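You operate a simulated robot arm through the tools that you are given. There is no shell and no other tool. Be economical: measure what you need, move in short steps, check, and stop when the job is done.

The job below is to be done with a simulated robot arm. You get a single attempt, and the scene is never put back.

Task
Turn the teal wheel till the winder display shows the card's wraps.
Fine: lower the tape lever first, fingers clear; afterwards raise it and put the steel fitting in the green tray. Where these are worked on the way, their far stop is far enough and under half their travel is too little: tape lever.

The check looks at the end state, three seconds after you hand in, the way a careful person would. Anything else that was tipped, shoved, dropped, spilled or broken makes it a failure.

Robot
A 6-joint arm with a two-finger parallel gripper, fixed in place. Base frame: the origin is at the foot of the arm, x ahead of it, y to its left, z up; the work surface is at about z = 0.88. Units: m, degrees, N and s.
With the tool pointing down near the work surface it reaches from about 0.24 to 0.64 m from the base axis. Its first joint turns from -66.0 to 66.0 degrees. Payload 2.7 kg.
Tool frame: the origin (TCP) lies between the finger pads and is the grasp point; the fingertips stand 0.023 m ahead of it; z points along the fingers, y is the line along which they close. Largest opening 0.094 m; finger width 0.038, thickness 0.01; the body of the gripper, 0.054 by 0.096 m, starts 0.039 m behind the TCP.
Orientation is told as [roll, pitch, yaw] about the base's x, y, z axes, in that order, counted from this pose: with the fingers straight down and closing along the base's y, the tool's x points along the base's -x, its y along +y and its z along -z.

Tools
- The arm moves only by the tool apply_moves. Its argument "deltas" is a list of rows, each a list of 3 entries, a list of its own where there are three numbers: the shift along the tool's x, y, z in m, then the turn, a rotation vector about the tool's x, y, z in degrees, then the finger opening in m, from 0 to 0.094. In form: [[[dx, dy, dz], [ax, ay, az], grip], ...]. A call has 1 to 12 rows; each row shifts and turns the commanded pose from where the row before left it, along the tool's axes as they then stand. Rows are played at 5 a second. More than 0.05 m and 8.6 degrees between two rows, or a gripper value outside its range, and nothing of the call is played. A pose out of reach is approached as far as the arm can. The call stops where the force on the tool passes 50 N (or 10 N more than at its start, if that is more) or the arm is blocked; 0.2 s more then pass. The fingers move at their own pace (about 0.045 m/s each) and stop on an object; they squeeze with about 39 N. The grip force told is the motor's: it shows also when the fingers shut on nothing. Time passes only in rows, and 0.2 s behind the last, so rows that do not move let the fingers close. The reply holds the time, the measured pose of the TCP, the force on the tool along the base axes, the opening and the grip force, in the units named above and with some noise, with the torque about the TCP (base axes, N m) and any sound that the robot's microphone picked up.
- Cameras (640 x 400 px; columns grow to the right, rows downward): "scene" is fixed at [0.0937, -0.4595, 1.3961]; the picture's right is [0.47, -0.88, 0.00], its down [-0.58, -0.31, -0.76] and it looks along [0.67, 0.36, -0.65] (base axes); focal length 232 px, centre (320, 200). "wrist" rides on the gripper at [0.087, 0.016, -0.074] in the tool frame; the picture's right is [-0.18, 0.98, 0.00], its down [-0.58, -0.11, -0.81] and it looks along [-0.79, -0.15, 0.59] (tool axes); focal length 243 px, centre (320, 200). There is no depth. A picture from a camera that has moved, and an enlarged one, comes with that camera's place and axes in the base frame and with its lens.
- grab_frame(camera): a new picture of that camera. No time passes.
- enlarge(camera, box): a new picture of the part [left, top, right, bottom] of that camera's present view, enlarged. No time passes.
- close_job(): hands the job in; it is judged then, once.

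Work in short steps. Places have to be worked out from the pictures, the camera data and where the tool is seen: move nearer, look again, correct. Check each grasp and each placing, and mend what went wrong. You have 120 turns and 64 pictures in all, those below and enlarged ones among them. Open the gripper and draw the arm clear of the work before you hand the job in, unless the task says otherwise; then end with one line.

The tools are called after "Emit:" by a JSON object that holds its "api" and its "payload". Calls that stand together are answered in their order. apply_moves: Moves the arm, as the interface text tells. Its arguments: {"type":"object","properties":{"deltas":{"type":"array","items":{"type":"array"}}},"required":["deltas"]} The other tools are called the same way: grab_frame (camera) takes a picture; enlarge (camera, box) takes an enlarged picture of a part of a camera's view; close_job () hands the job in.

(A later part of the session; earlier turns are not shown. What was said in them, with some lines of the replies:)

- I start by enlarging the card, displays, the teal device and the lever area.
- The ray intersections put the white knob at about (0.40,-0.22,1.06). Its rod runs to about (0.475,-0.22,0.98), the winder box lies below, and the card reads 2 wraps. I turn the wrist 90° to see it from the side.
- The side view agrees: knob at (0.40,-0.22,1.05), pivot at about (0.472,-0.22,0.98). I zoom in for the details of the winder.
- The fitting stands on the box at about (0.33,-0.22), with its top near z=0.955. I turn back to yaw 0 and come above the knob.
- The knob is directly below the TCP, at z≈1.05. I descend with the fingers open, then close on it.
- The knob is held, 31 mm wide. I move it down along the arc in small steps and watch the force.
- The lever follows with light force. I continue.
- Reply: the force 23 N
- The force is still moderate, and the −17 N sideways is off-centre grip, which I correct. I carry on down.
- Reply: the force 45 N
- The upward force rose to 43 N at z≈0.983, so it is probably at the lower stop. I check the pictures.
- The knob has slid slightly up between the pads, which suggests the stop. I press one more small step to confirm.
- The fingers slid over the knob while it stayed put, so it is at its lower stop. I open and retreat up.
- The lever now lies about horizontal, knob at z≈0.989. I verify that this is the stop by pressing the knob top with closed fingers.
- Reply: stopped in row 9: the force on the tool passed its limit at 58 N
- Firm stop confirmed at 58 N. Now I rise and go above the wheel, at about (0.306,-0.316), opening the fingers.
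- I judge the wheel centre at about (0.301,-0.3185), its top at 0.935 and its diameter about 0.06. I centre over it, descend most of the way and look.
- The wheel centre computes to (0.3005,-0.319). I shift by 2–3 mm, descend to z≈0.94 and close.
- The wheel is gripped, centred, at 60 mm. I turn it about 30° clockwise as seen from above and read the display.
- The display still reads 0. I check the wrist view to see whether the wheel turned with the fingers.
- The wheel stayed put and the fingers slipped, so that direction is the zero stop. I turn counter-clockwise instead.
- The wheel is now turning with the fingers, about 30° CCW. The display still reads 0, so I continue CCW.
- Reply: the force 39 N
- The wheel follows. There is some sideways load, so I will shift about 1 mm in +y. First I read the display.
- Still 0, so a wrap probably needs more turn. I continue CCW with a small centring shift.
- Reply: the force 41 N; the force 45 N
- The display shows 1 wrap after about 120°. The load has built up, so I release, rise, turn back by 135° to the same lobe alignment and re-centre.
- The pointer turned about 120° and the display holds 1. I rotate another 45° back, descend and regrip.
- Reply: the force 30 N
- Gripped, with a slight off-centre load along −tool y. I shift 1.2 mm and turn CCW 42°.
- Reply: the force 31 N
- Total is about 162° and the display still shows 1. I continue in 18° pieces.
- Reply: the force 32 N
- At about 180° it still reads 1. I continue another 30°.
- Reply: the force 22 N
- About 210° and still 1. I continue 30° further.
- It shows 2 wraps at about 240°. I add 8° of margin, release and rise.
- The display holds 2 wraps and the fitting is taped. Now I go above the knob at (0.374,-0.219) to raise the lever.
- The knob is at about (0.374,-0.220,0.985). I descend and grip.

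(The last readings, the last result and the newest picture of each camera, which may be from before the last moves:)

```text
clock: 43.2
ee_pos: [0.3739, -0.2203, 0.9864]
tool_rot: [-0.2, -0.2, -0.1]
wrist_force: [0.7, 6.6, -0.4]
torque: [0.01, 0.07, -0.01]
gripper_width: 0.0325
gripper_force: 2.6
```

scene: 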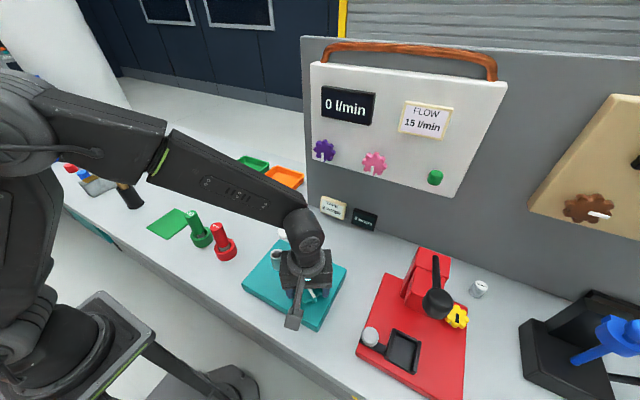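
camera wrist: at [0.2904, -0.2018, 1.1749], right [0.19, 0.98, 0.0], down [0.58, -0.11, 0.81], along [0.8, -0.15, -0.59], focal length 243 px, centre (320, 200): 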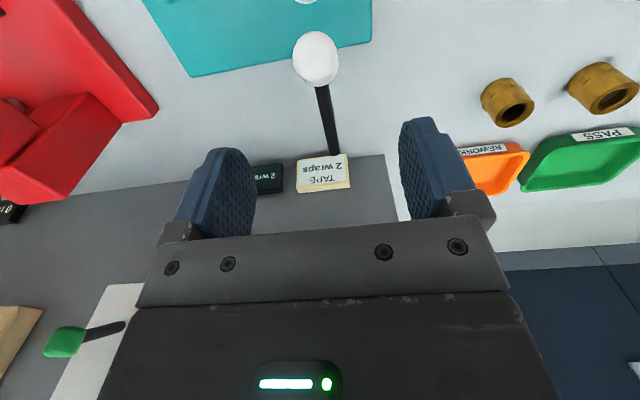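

I squeeze a bit more and raise along the reverse arc.

Emit:
{"api": "apply_moves", "payload": {"deltas": [[[0, 0, 0], [0, 0, 0], 0.02], [[0, 0, 0], [0, 0, 0], 0.02], [[-0.001, 0, -0.007], [0, 0, 0], 0.02], [[-0.001, 0, -0.007], [0, 0, 0], 0.02], [[-0.002, 0, -0.0068], [0, 0, 0], 0.02], [[-0.002, 0, -0.0067], [0, 0, 0], 0.02], [[-0.0028, 0, -0.0064], [0, 0, 0], 0.02], [[-0.0028, 0, -0.0064], [0, 0, 0], 0.02]]}}

Emit:
{"api": "apply_moves", "payload": {"deltas": [[[-0.0037, 0, -0.006], [0, 0, 0], 0.02], [[-0.0037, 0, -0.006], [0, 0, 0], 0.02], [[-0.0045, 0, -0.0053], [0, 0, 0], 0.02], [[-0.0045, 0, -0.0053], [0, 0, 0], 0.02]]}}

Emit:
{"api": "grab_frame", "payload": {"camera": "wrist"}}

```text
clock: 45.0
ee_pos: [0.3848, -0.2197, 1.0253]
tool_rot: [-0.1, -0.2, 0.0]
wrist_force: [-5.7, 7.5, -14.3]
torque: [0.05, 1.22, -0.03]
gripper_width: 0.0312
gripper_force: 44.7
```

```text
clock: 46.0
ee_pos: [0.4, -0.2194, 1.047]
tool_rot: [-0.1, 0.1, 0.0]
wrist_force: [-17.4, 4.8, -4.4]
torque: [0.04, 1.25, 0.01]
gripper_width: 0.0314
gripper_force: 44.8
```

```text
24 pictures are left
camera wrist: at [0.3154, -0.204, 1.1222], right [0.18, 0.98, 0.0], down [0.58, -0.11, 0.81], along [0.79, -0.15, -0.59], focal length 243 px, centre (320, 200)
```

wrist: 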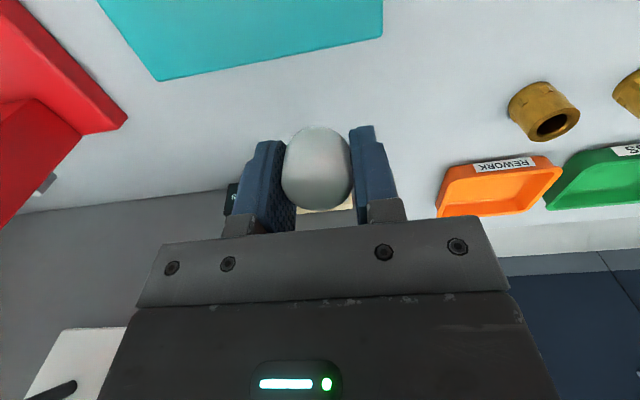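

It followed up to near its start height. I nudge further up the arc until the upper stop resists.

Emit:
{"api": "apply_moves", "payload": {"deltas": [[[-0.0025, 0, -0.0025], [0, 0, 0], 0.02], [[-0.0025, 0, -0.0025], [0, 0, 0], 0.02], [[-0.0025, 0, -0.0023], [0, 0, 0], 0.02], [[0, 0, 0], [0, 0, 0], 0.02]]}}

```text
clock: 47.0
ee_pos: [0.4082, -0.2197, 1.0547]
tool_rot: [0.1, 0.2, -0.1]
wrist_force: [-28.0, -0.9, -12.9]
torque: [0.01, -0.19, 0.07]
gripper_width: 0.0311
gripper_force: 45.1
```

The force rose past the starting position, so it is at the upper stop. I release and rise.

Emit:
{"api": "apply_moves", "payload": {"deltas": [[[0, 0, 0], [0, 0, 0], 0.05], [[0, 0, 0], [0, 0, 0], 0.08], [[0, 0, 0], [0, 0, 0], 0.08], [[0, 0, -0.04], [0, 0, 0], 0.08], [[0, 0, -0.04], [0, 0, 0], 0.08], [[0, 0, -0.03], [0, 0, 0], 0.08], [[0, 0, 0], [0, 0, 0], 0.08]]}}

Emit:
{"api": "grab_frame", "payload": {"camera": "scene"}}

Emit:
{"api": "enlarge", "payload": {"camera": "scene", "box": [220, 180, 400, 340]}}

```text
clock: 48.6
ee_pos: [0.4082, -0.2184, 1.1657]
tool_rot: [-0.2, -0.3, -0.1]
wrist_force: [0.1, -0.2, 0.2]
torque: [-0.02, 0.0, -0.02]
gripper_width: 0.08
gripper_force: 0.1
```

```text
23 pictures are left
```

scene: 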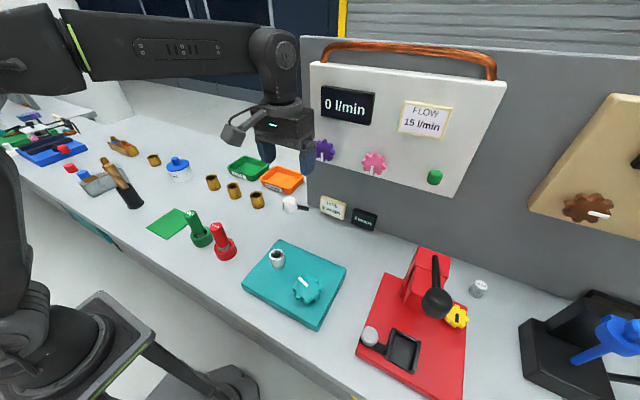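

```text
2.50 times, centred on (310, 260) of scene
camera zoom: at [0.0937, -0.4595, 1.3961], right [0.47, -0.88, 0.0], down [-0.58, -0.31, -0.76], along [0.67, 0.36, -0.65], focal length 579 px, centre (345, 50)
```

zoom: 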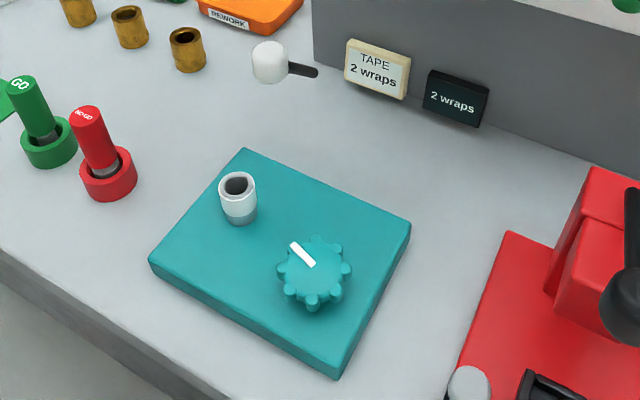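

The lever is back up, the display shows 2 wraps, and nothing else changed. Now the fitting: I move over it on the near side of the knob and look for its exact place.

Emit:
{"api": "apply_moves", "payload": {"deltas": [[[0.04, 0, 0], [0, 0, 0], 0.08], [[0.04, 0, 0], [0, 0, 0], 0.08], [[0.02, 0, 0.03], [0, 0, 0], 0.08], [[0, 0, 0.04], [0, -7.5, 0], 0.08], [[0, 0, 0], [0, -7.5, 0], 0.08], [[0, 0, 0], [0, 0, 0], 0.08]]}}

Emit:
{"api": "grab_frame", "payload": {"camera": "wrist"}}

```text
clock: 50.0
ee_pos: [0.3083, -0.2192, 1.0952]
tool_rot: [-0.3, -15.4, 0.1]
wrist_force: [0.6, -0.1, -0.1]
torque: [0.0, 0.01, 0.01]
gripper_width: 0.0799
gripper_force: 0.1
```

```text
21 pictures are left
camera wrist: at [0.2065, -0.2033, 1.1433], right [0.18, 0.98, 0.05], down [0.35, -0.11, 0.93], along [0.92, -0.15, -0.36], focal length 243 px, centre (320, 200)
```

wrist: 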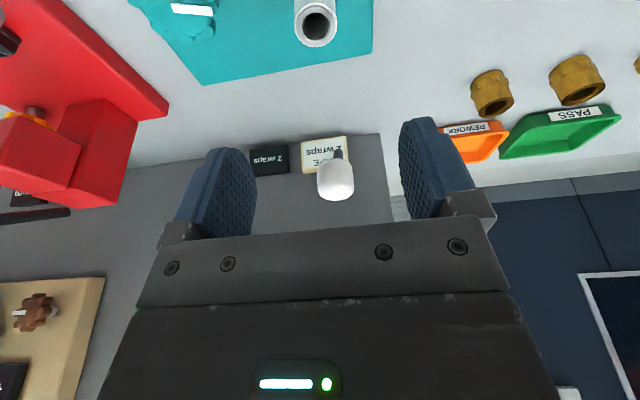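

The fitting is at about (0.331,-0.2195), top at 0.954. I approach along the tilted tool axis to z≈0.938, which keeps clear of the raised knob.

Emit:
{"api": "apply_moves", "payload": {"deltas": [[[0.0197, 0, 0], [0, 0, 0], 0.08], [[0, 0, 0.04], [0, 0, 0], 0.08], [[0, 0, 0.04], [0, 0, 0], 0.08], [[0, 0, 0.035], [0, 0, 0], 0.08], [[0, 0, 0], [0, 0, 0], 0.08]]}}

Emit:
{"api": "grab_frame", "payload": {"camera": "wrist"}}

```text
clock: 51.2
ee_pos: [0.3205, -0.2189, 0.978]
tool_rot: [-0.2, -15.3, 0.1]
wrist_force: [-0.5, -0.1, -1.1]
torque: [0.0, 0.01, 0.01]
gripper_width: 0.0799
gripper_force: 0.1
```

```text
20 pictures are left
camera wrist: at [0.2183, -0.2033, 1.0264], right [0.18, 0.98, 0.05], down [0.35, -0.11, 0.93], along [0.92, -0.15, -0.36], focal length 243 px, centre (320, 200)
```

wrist: 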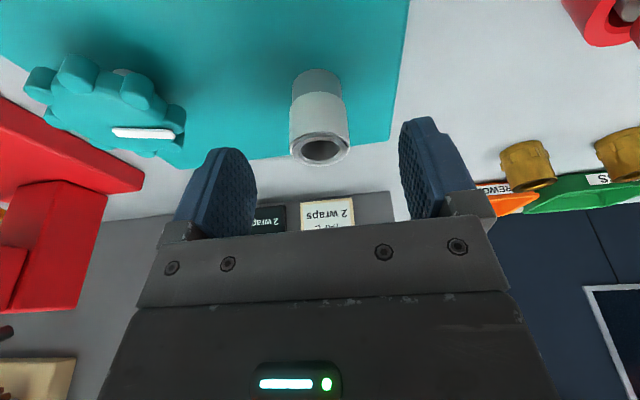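

Alignment is good. I advance 39 mm and close.

Emit:
{"api": "apply_moves", "payload": {"deltas": [[[0, 0, 0.02], [0, 0, 0], 0.08], [[0, 0, 0.019], [0, 0, 0], 0.08], [[0, 0, 0], [0, 0, 0], 0.05], [[0, 0, 0], [0, 0, 0], 0.03], [[0, 0, 0], [0, 0, 0], 0.02], [[0, 0, 0], [0, 0, 0], 0.02], [[0, 0, 0], [0, 0, 0], 0.02]]}}

Emit:
{"api": "grab_frame", "payload": {"camera": "wrist"}}

```text
clock: 52.8
ee_pos: [0.3321, -0.2204, 0.9406]
tool_rot: [-0.2, -15.3, 0.0]
wrist_force: [0.2, -0.3, 0.1]
torque: [0.0, 0.01, -0.03]
gripper_width: 0.0296
gripper_force: 39.5
```

```text
19 pictures are left
camera wrist: at [0.2293, -0.2048, 0.9894], right [0.18, 0.98, 0.05], down [0.35, -0.11, 0.93], along [0.92, -0.15, -0.36], focal length 243 px, centre (320, 200)
```

wrist: 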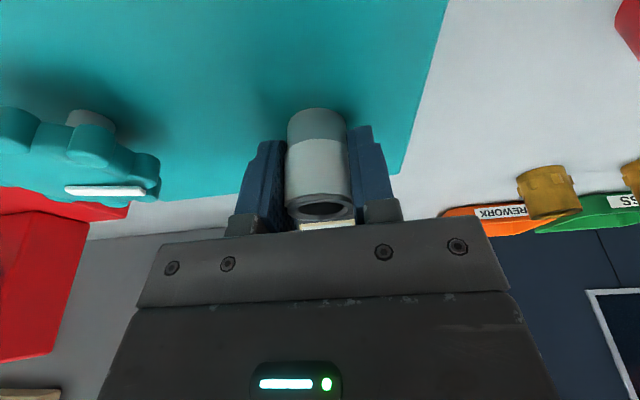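

The fitting is gripped at 29.6 mm. I lift straight up.

Emit:
{"api": "apply_moves", "payload": {"deltas": [[[-0.0027, 0, -0.0096], [0, 0, 0], 0.02], [[-0.0053, 0, -0.0193], [0, 0, 0], 0.02], [[-0.0079, 0, -0.0289], [0, 0, 0], 0.02], [[-0.0079, 0, -0.0289], [0, 0, 0], 0.02], [[0, 0, -0.03], [0, 0, 0], 0.02], [[0, 0, -0.04], [0, 0, 0], 0.02], [[0, 0, -0.04], [0, 0, 0], 0.02], [[0, 0, 0], [0, 7.5, 0], 0.02], [[0, 0, 0], [0, 7.5, 0], 0.02], [[0, 0, 0], [0, 0, 0], 0.02]]}}

Emit:
{"api": "grab_frame", "payload": {"camera": "wrist"}}

Emit:
{"api": "grab_frame", "payload": {"camera": "scene"}}

```text
clock: 55.0
ee_pos: [0.3019, -0.22, 1.1386]
tool_rot: [-0.2, -0.3, -0.1]
wrist_force: [0.6, 0.2, 0.0]
torque: [0.01, -0.02, 0.01]
gripper_width: 0.0294
gripper_force: 39.7
```

```text
18 pictures are left
camera wrist: at [0.2159, -0.2036, 1.2113], right [0.19, 0.98, 0.0], down [0.58, -0.11, 0.81], along [0.8, -0.15, -0.59], focal length 243 px, centre (320, 200)
```

wrist: 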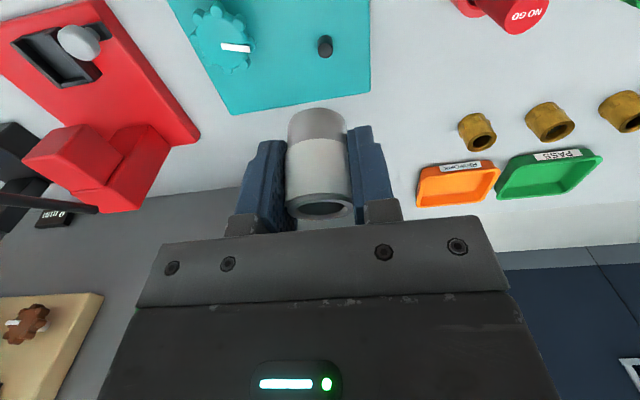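

```text
17 pictures are left
```

scene: 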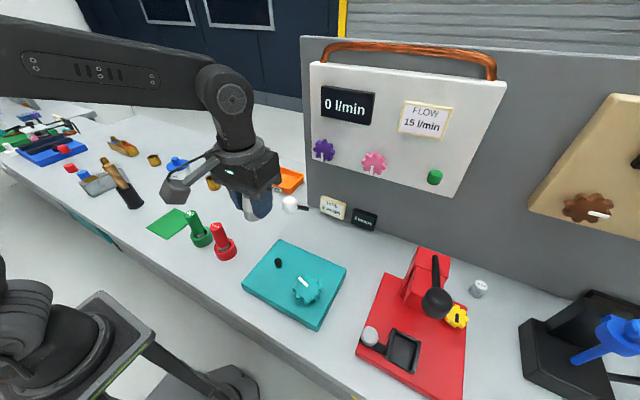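

The fitting is off its mandrel and securely held. The PASS (green) tray is centred at about (0.655,0.171). I carry the fitting over there high and then look.

Emit:
{"api": "apply_moves", "payload": {"deltas": [[[-0.011, 0.043, 0], [0, 0, 0], 0.02], [[-0.011, 0.043, 0], [0, 0, 0], 0.02], [[-0.011, 0.043, 0], [0, 0, 0], 0.02], [[-0.011, 0.043, 0], [0, 0, 0], 0.02], [[-0.011, 0.043, 0], [0, 0, 0], 0.02], [[-0.011, 0.043, 0], [0, 0, 0], 0.02], [[-0.011, 0.043, 0], [0, 0, 0], 0.02], [[-0.011, 0.043, 0], [0, 0, 0], 0.02], [[-0.011, 0.043, 0], [0, 0, 0], 0.02], [[0, 0, 0], [0, -7.5, 0], 0.02], [[0, 0, 0], [0, -7.5, 0], 0.02], [[0, 0, 0], [0, 0, 0], 0.02]]}}

Emit:
{"api": "grab_frame", "payload": {"camera": "wrist"}}

Emit:
{"api": "grab_frame", "payload": {"camera": "scene"}}

```text
clock: 57.6
ee_pos: [0.4022, 0.1654, 1.1379]
tool_rot: [-0.2, -15.4, 0.0]
wrist_force: [0.0, -0.3, 0.0]
torque: [0.04, 0.04, 0.02]
gripper_width: 0.0291
gripper_force: 38.8
```

```text
16 pictures are left
camera wrist: at [0.2989, 0.182, 1.1864], right [0.18, 0.98, 0.05], down [0.35, -0.11, 0.93], along [0.92, -0.15, -0.36], focal length 243 px, centre (320, 200)
```

wrist: 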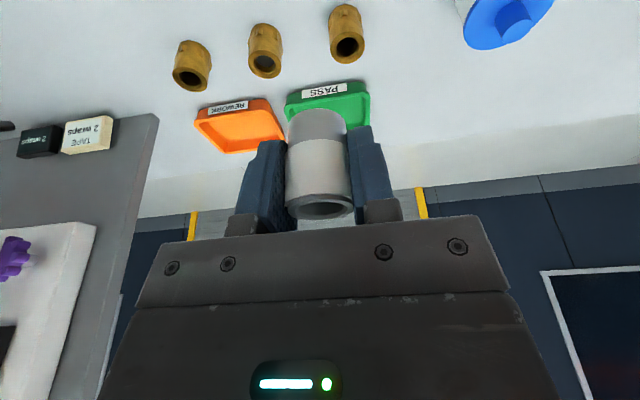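

```text
15 pictures are left
```

scene: 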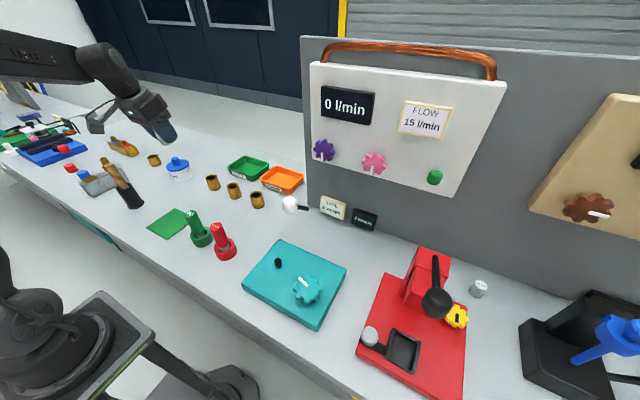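

The tray looks to span x≈0.60–0.68, y≈0.09–0.22, so its centre is about (0.64,0.157). I move to (0.60,0.157) at z≈1.08, still high, and look again.

Emit:
{"api": "apply_moves", "payload": {"deltas": [[[-0.035, -0.0016, 0.022], [0, 0, 0], 0.02], [[-0.035, -0.0016, 0.022], [0, 0, 0], 0.02], [[-0.035, -0.0016, 0.022], [0, 0, 0], 0.02], [[-0.035, -0.0016, 0.022], [0, 0, 0], 0.02], [[-0.035, -0.0016, 0.022], [0, 0, 0], 0.02], [[0, 0, 0], [0, 0, 0], 0.02]]}}

Emit:
{"api": "grab_frame", "payload": {"camera": "wrist"}}

Emit:
{"api": "enlarge", "payload": {"camera": "scene", "box": [180, 100, 320, 220]}}

```text
clock: 59.0
ee_pos: [0.5975, 0.1587, 1.076]
tool_rot: [-0.1, -15.3, 0.0]
wrist_force: [0.1, -0.1, -0.6]
torque: [0.01, 0.02, 0.03]
gripper_width: 0.029
gripper_force: 39.4
```

```text
14 pictures are left
camera wrist: at [0.4958, 0.1745, 1.1251], right [0.18, 0.98, 0.04], down [0.35, -0.11, 0.93], along [0.92, -0.15, -0.36], focal length 243 px, centre (320, 200)
```

wrist: 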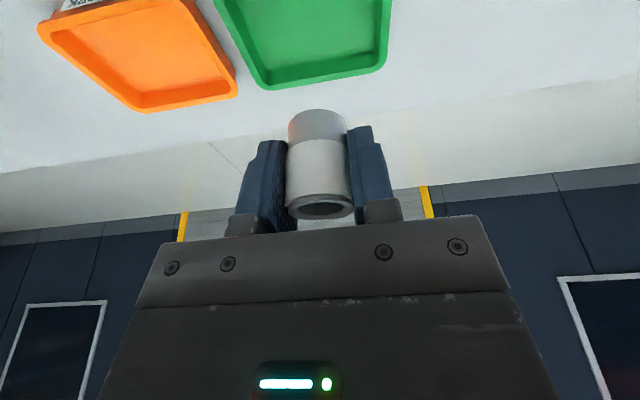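

```text
3.33 times, centred on (250, 160) of scene
camera zoom: at [0.0937, -0.4595, 1.3961], right [0.47, -0.88, 0.0], down [-0.58, -0.31, -0.76], along [0.67, 0.36, -0.65], focal length 772 px, centre (553, 333)
```

zoom: 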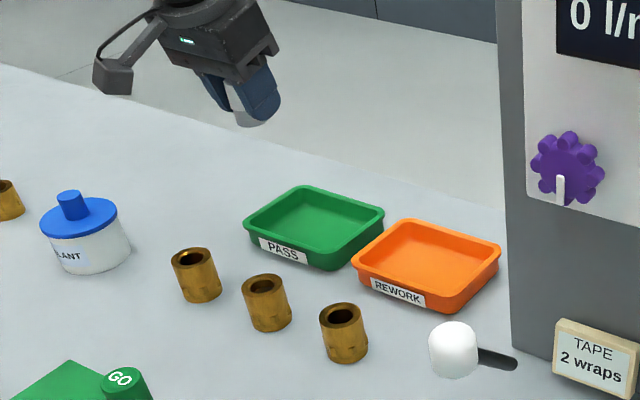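

The tray centre estimates agree at about (0.645,0.15). I move over it, descend to z≈0.96 and check.

Emit:
{"api": "apply_moves", "payload": {"deltas": [[[-0.0229, -0.0033, 0.0063], [0, 0, 0], 0.02], [[-0.0229, -0.0032, 0.0063], [0, 0, 0], 0.02], [[0.00795, 0, 0.0289], [0, 0, 0], 0.02], [[0.00795, 0, 0.0289], [0, 0, 0], 0.02], [[0.00795, 0, 0.0289], [0, 0, 0], 0.02], [[0.0069, 0, 0.0251], [0, 0, 0], 0.02], [[0, 0, 0], [0, 0, 0], 0.02]]}}

Emit:
{"api": "grab_frame", "payload": {"camera": "wrist"}}

Emit:
{"api": "enlarge", "payload": {"camera": "scene", "box": [180, 100, 320, 220]}}

```text
clock: 60.6
ee_pos: [0.6412, 0.1498, 0.9584]
tool_rot: [-0.2, -15.4, 0.0]
wrist_force: [0.0, -0.5, -0.4]
torque: [-0.01, -0.04, -0.02]
gripper_width: 0.0292
gripper_force: 38.9
out of reach, approached as far as the arm can: row 2
```

```text
12 pictures are left
camera wrist: at [0.539, 0.1663, 1.0073], right [0.18, 0.98, 0.05], down [0.35, -0.11, 0.93], along [0.92, -0.15, -0.36], focal length 243 px, centre (320, 200)
```

wrist: 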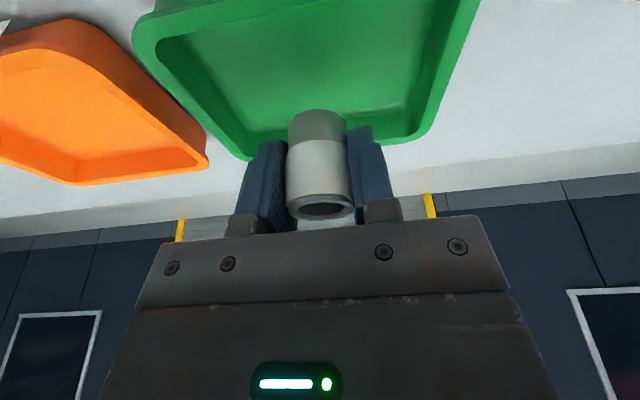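

```text
3.33 times, centred on (250, 160) of scene
camera zoom: at [0.0937, -0.4595, 1.3961], right [0.47, -0.88, 0.0], down [-0.58, -0.31, -0.76], along [0.67, 0.36, -0.65], focal length 772 px, centre (553, 333)
```

zoom: 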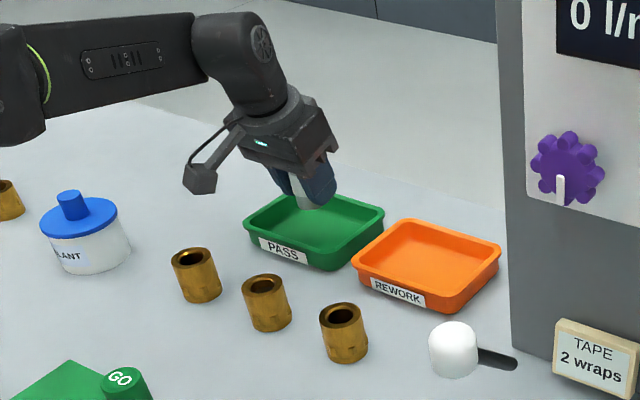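

It is over the tray interior. I descend 32 mm and check the force.

Emit:
{"api": "apply_moves", "payload": {"deltas": [[[0.0042, 0, 0.0154], [0, 0, 0], 0.02], [[0.0042, 0, 0.0154], [0, 0, 0], 0.02], [[0, 0, 0], [0, 0, 0], 0.02]]}}

Emit:
{"api": "apply_moves", "payload": {"deltas": [[[0.0008, 0, 0.0029], [0, 0, 0], 0.02], [[0, 0, 0], [0, 0, 0], 0.02]]}}

Emit:
{"api": "apply_moves", "payload": {"deltas": [[[0.0008, 0, 0.0029], [0, 0, 0], 0.02], [[0, 0, 0], [0, 0, 0], 0.02]]}}

```text
clock: 61.4
ee_pos: [0.6417, 0.1508, 0.9268]
tool_rot: [-0.3, -15.3, 0.0]
wrist_force: [-0.5, 0.7, -0.3]
torque: [0.03, -0.03, 0.0]
gripper_width: 0.0292
gripper_force: 39.4
```

```text
clock: 62.0
ee_pos: [0.641, 0.1499, 0.925]
tool_rot: [-0.2, -15.3, 0.0]
wrist_force: [0.1, -0.5, -0.6]
torque: [0.02, 0.03, 0.01]
gripper_width: 0.0291
gripper_force: 39.4
```

```text
clock: 62.6
ee_pos: [0.6403, 0.1512, 0.9206]
tool_rot: [-0.2, -15.3, 0.1]
wrist_force: [-0.4, -0.1, -0.5]
torque: [-0.01, -0.04, -0.02]
gripper_width: 0.0293
gripper_force: 38.9
```

No contact yet. I go down in 2 mm steps.

Emit:
{"api": "apply_moves", "payload": {"deltas": [[[0.0005, 0, 0.002], [0, 0, 0], 0.02], [[0, 0, 0], [0, 0, 0], 0.02]]}}

Emit:
{"api": "apply_moves", "payload": {"deltas": [[[0.0005, 0, 0.002], [0, 0, 0], 0.02], [[0, 0, 0], [0, 0, 0], 0.02]]}}

Emit:
{"api": "enlarge", "payload": {"camera": "scene", "box": [200, 120, 310, 210]}}

```text
clock: 63.2
ee_pos: [0.6411, 0.1502, 0.9181]
tool_rot: [-0.1, -15.3, 0.0]
wrist_force: [0.5, 0.4, -0.5]
torque: [-0.01, 0.01, -0.02]
gripper_width: 0.0291
gripper_force: 39.3
```

```text
clock: 63.8
ee_pos: [0.6388, 0.1513, 0.9171]
tool_rot: [-0.2, -15.3, 0.0]
wrist_force: [0.0, -0.5, -0.2]
torque: [-0.01, 0.01, -0.01]
gripper_width: 0.0293
gripper_force: 39.2
```

```text
4.44 times, centred on (255, 165) of scene
camera zoom: at [0.0937, -0.4595, 1.3961], right [0.47, -0.88, 0.0], down [-0.58, -0.31, -0.76], along [0.67, 0.36, -0.65], focal length 1030 px, centre (609, 356)
```

zoom: 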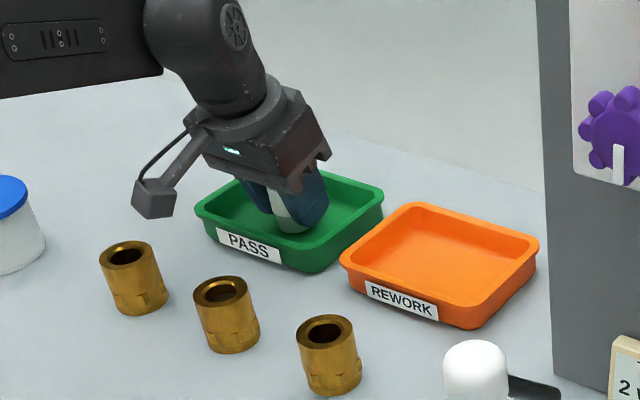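

Still no contact. I continue in 1.5–2 mm steps.

Emit:
{"api": "apply_moves", "payload": {"deltas": [[[0.0005, 0, 0.002], [0, 0, 0], 0.02], [[0, 0, 0], [0, 0, 0], 0.02]]}}

Emit:
{"api": "apply_moves", "payload": {"deltas": [[[0.0005, 0, 0.002], [0, 0, 0], 0.02], [[0, 0, 0], [0, 0, 0], 0.02]]}}

```text
clock: 64.4
ee_pos: [0.6404, 0.1501, 0.9148]
tool_rot: [-0.3, -15.4, 0.0]
wrist_force: [-0.9, -0.4, 0.5]
torque: [0.03, 0.01, 0.01]
gripper_width: 0.0291
gripper_force: 39.0
```

```text
clock: 65.0
ee_pos: [0.6406, 0.1501, 0.9139]
tool_rot: [-0.2, -15.5, 0.0]
wrist_force: [-3.8, 0.6, 10.8]
torque: [0.08, 0.17, 0.01]
gripper_width: 0.0294
gripper_force: 38.0
```

Contact at 11 N: the fitting is on the tray floor. I open and retreat straight up.

Emit:
{"api": "apply_moves", "payload": {"deltas": [[[0, 0, 0], [0, 0, 0], 0.035], [[0, 0, 0], [0, 0, 0], 0.05], [[0, 0, 0], [0, 0, 0], 0.06], [[0, 0, 0], [0, 0, 0], 0.06], [[-0.0053, 0, -0.0193], [0, 0, 0], 0.06], [[-0.0079, 0, -0.0289], [0, 0, 0], 0.06], [[-0.0079, 0, -0.0289], [0, 0, 0], 0.06], [[0, 0, -0.04], [0, 0, 0], 0.06], [[0, 0, -0.04], [0, 0, 0], 0.06], [[0.04, 0, 0], [0, 0, 0], 0.06], [[0.04, 0, 0], [0, 0, 0], 0.06]]}}

Emit:
{"api": "grab_frame", "payload": {"camera": "scene"}}

Emit:
{"api": "enlarge", "payload": {"camera": "scene", "box": [200, 120, 310, 210]}}

Emit:
{"api": "enlarge", "payload": {"camera": "scene", "box": [220, 180, 400, 340]}}

```text
clock: 67.4
ee_pos: [0.5437, 0.1486, 1.049]
tool_rot: [-0.2, -15.4, 0.1]
wrist_force: [-0.1, -0.4, -0.3]
torque: [0.02, 0.02, 0.0]
gripper_width: 0.06
gripper_force: 0.1
```

```text
9 pictures are left
```

scene: 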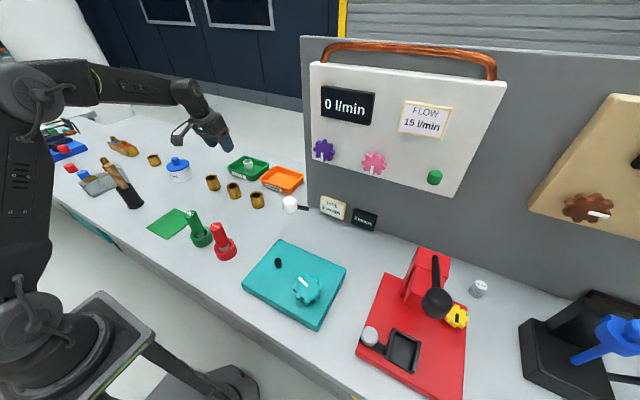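

```text
4.44 times, centred on (255, 165) of scene
camera zoom: at [0.0937, -0.4595, 1.3961], right [0.47, -0.88, 0.0], down [-0.58, -0.31, -0.76], along [0.67, 0.36, -0.65], focal length 1030 px, centre (609, 356)
```

zoom: 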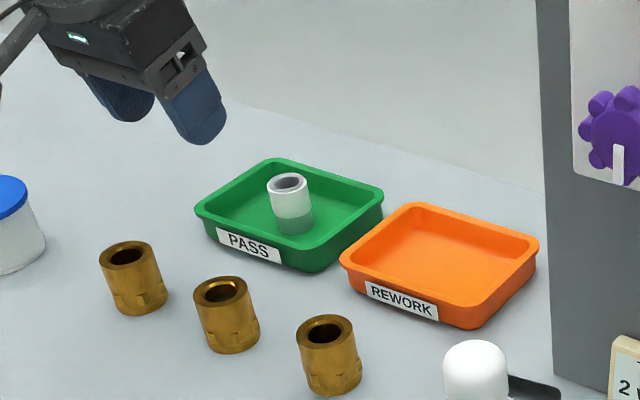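

```text
2.50 times, centred on (310, 260) of scene
camera zoom: at [0.0937, -0.4595, 1.3961], right [0.47, -0.88, 0.0], down [-0.58, -0.31, -0.76], along [0.67, 0.36, -0.65], focal length 579 px, centre (345, 50)
```

zoom: 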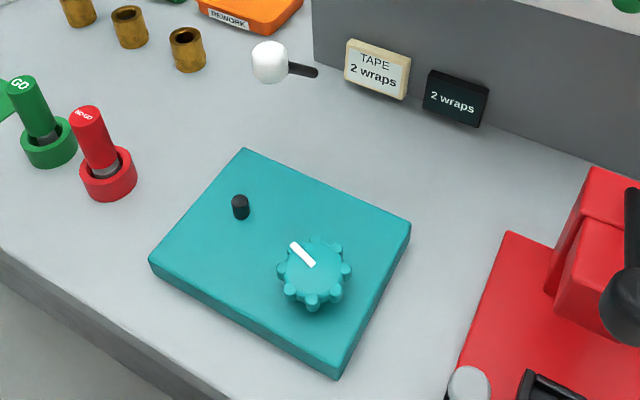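

The fitting stands upright in the green tray, the lever is up and the display reads 2 wraps. I draw the arm up and clear, then hand in.

Emit:
{"api": "apply_moves", "payload": {"deltas": [[[0, 0, -0.045], [0, 7.5, 0], 0.08], [[0, 0, -0.045], [0, 7.5, 0], 0.08], [[0.045, 0, -0.02], [0, 0, 0], 0.08], [[0.045, 0, -0.02], [0, 0, 0], 0.08], [[0, 0, 0], [0, 0, 0], 0.08]]}}

Emit:
{"api": "close_job", "payload": {}}

```text
clock: 68.6
ee_pos: [0.4375, 0.153, 1.1744]
tool_rot: [-0.2, -0.3, -0.1]
wrist_force: [0.6, 0.1, 0.5]
torque: [0.01, -0.01, 0.01]
gripper_width: 0.08
gripper_force: 0.1
```

```text
The job is handed in.
```

I handed the job in with the winder display at 2 wraps to match the card, the tape lever lowered to its stop for the winding and raised again afterwards, and the taped steel fitting standing in the green PASS tray.
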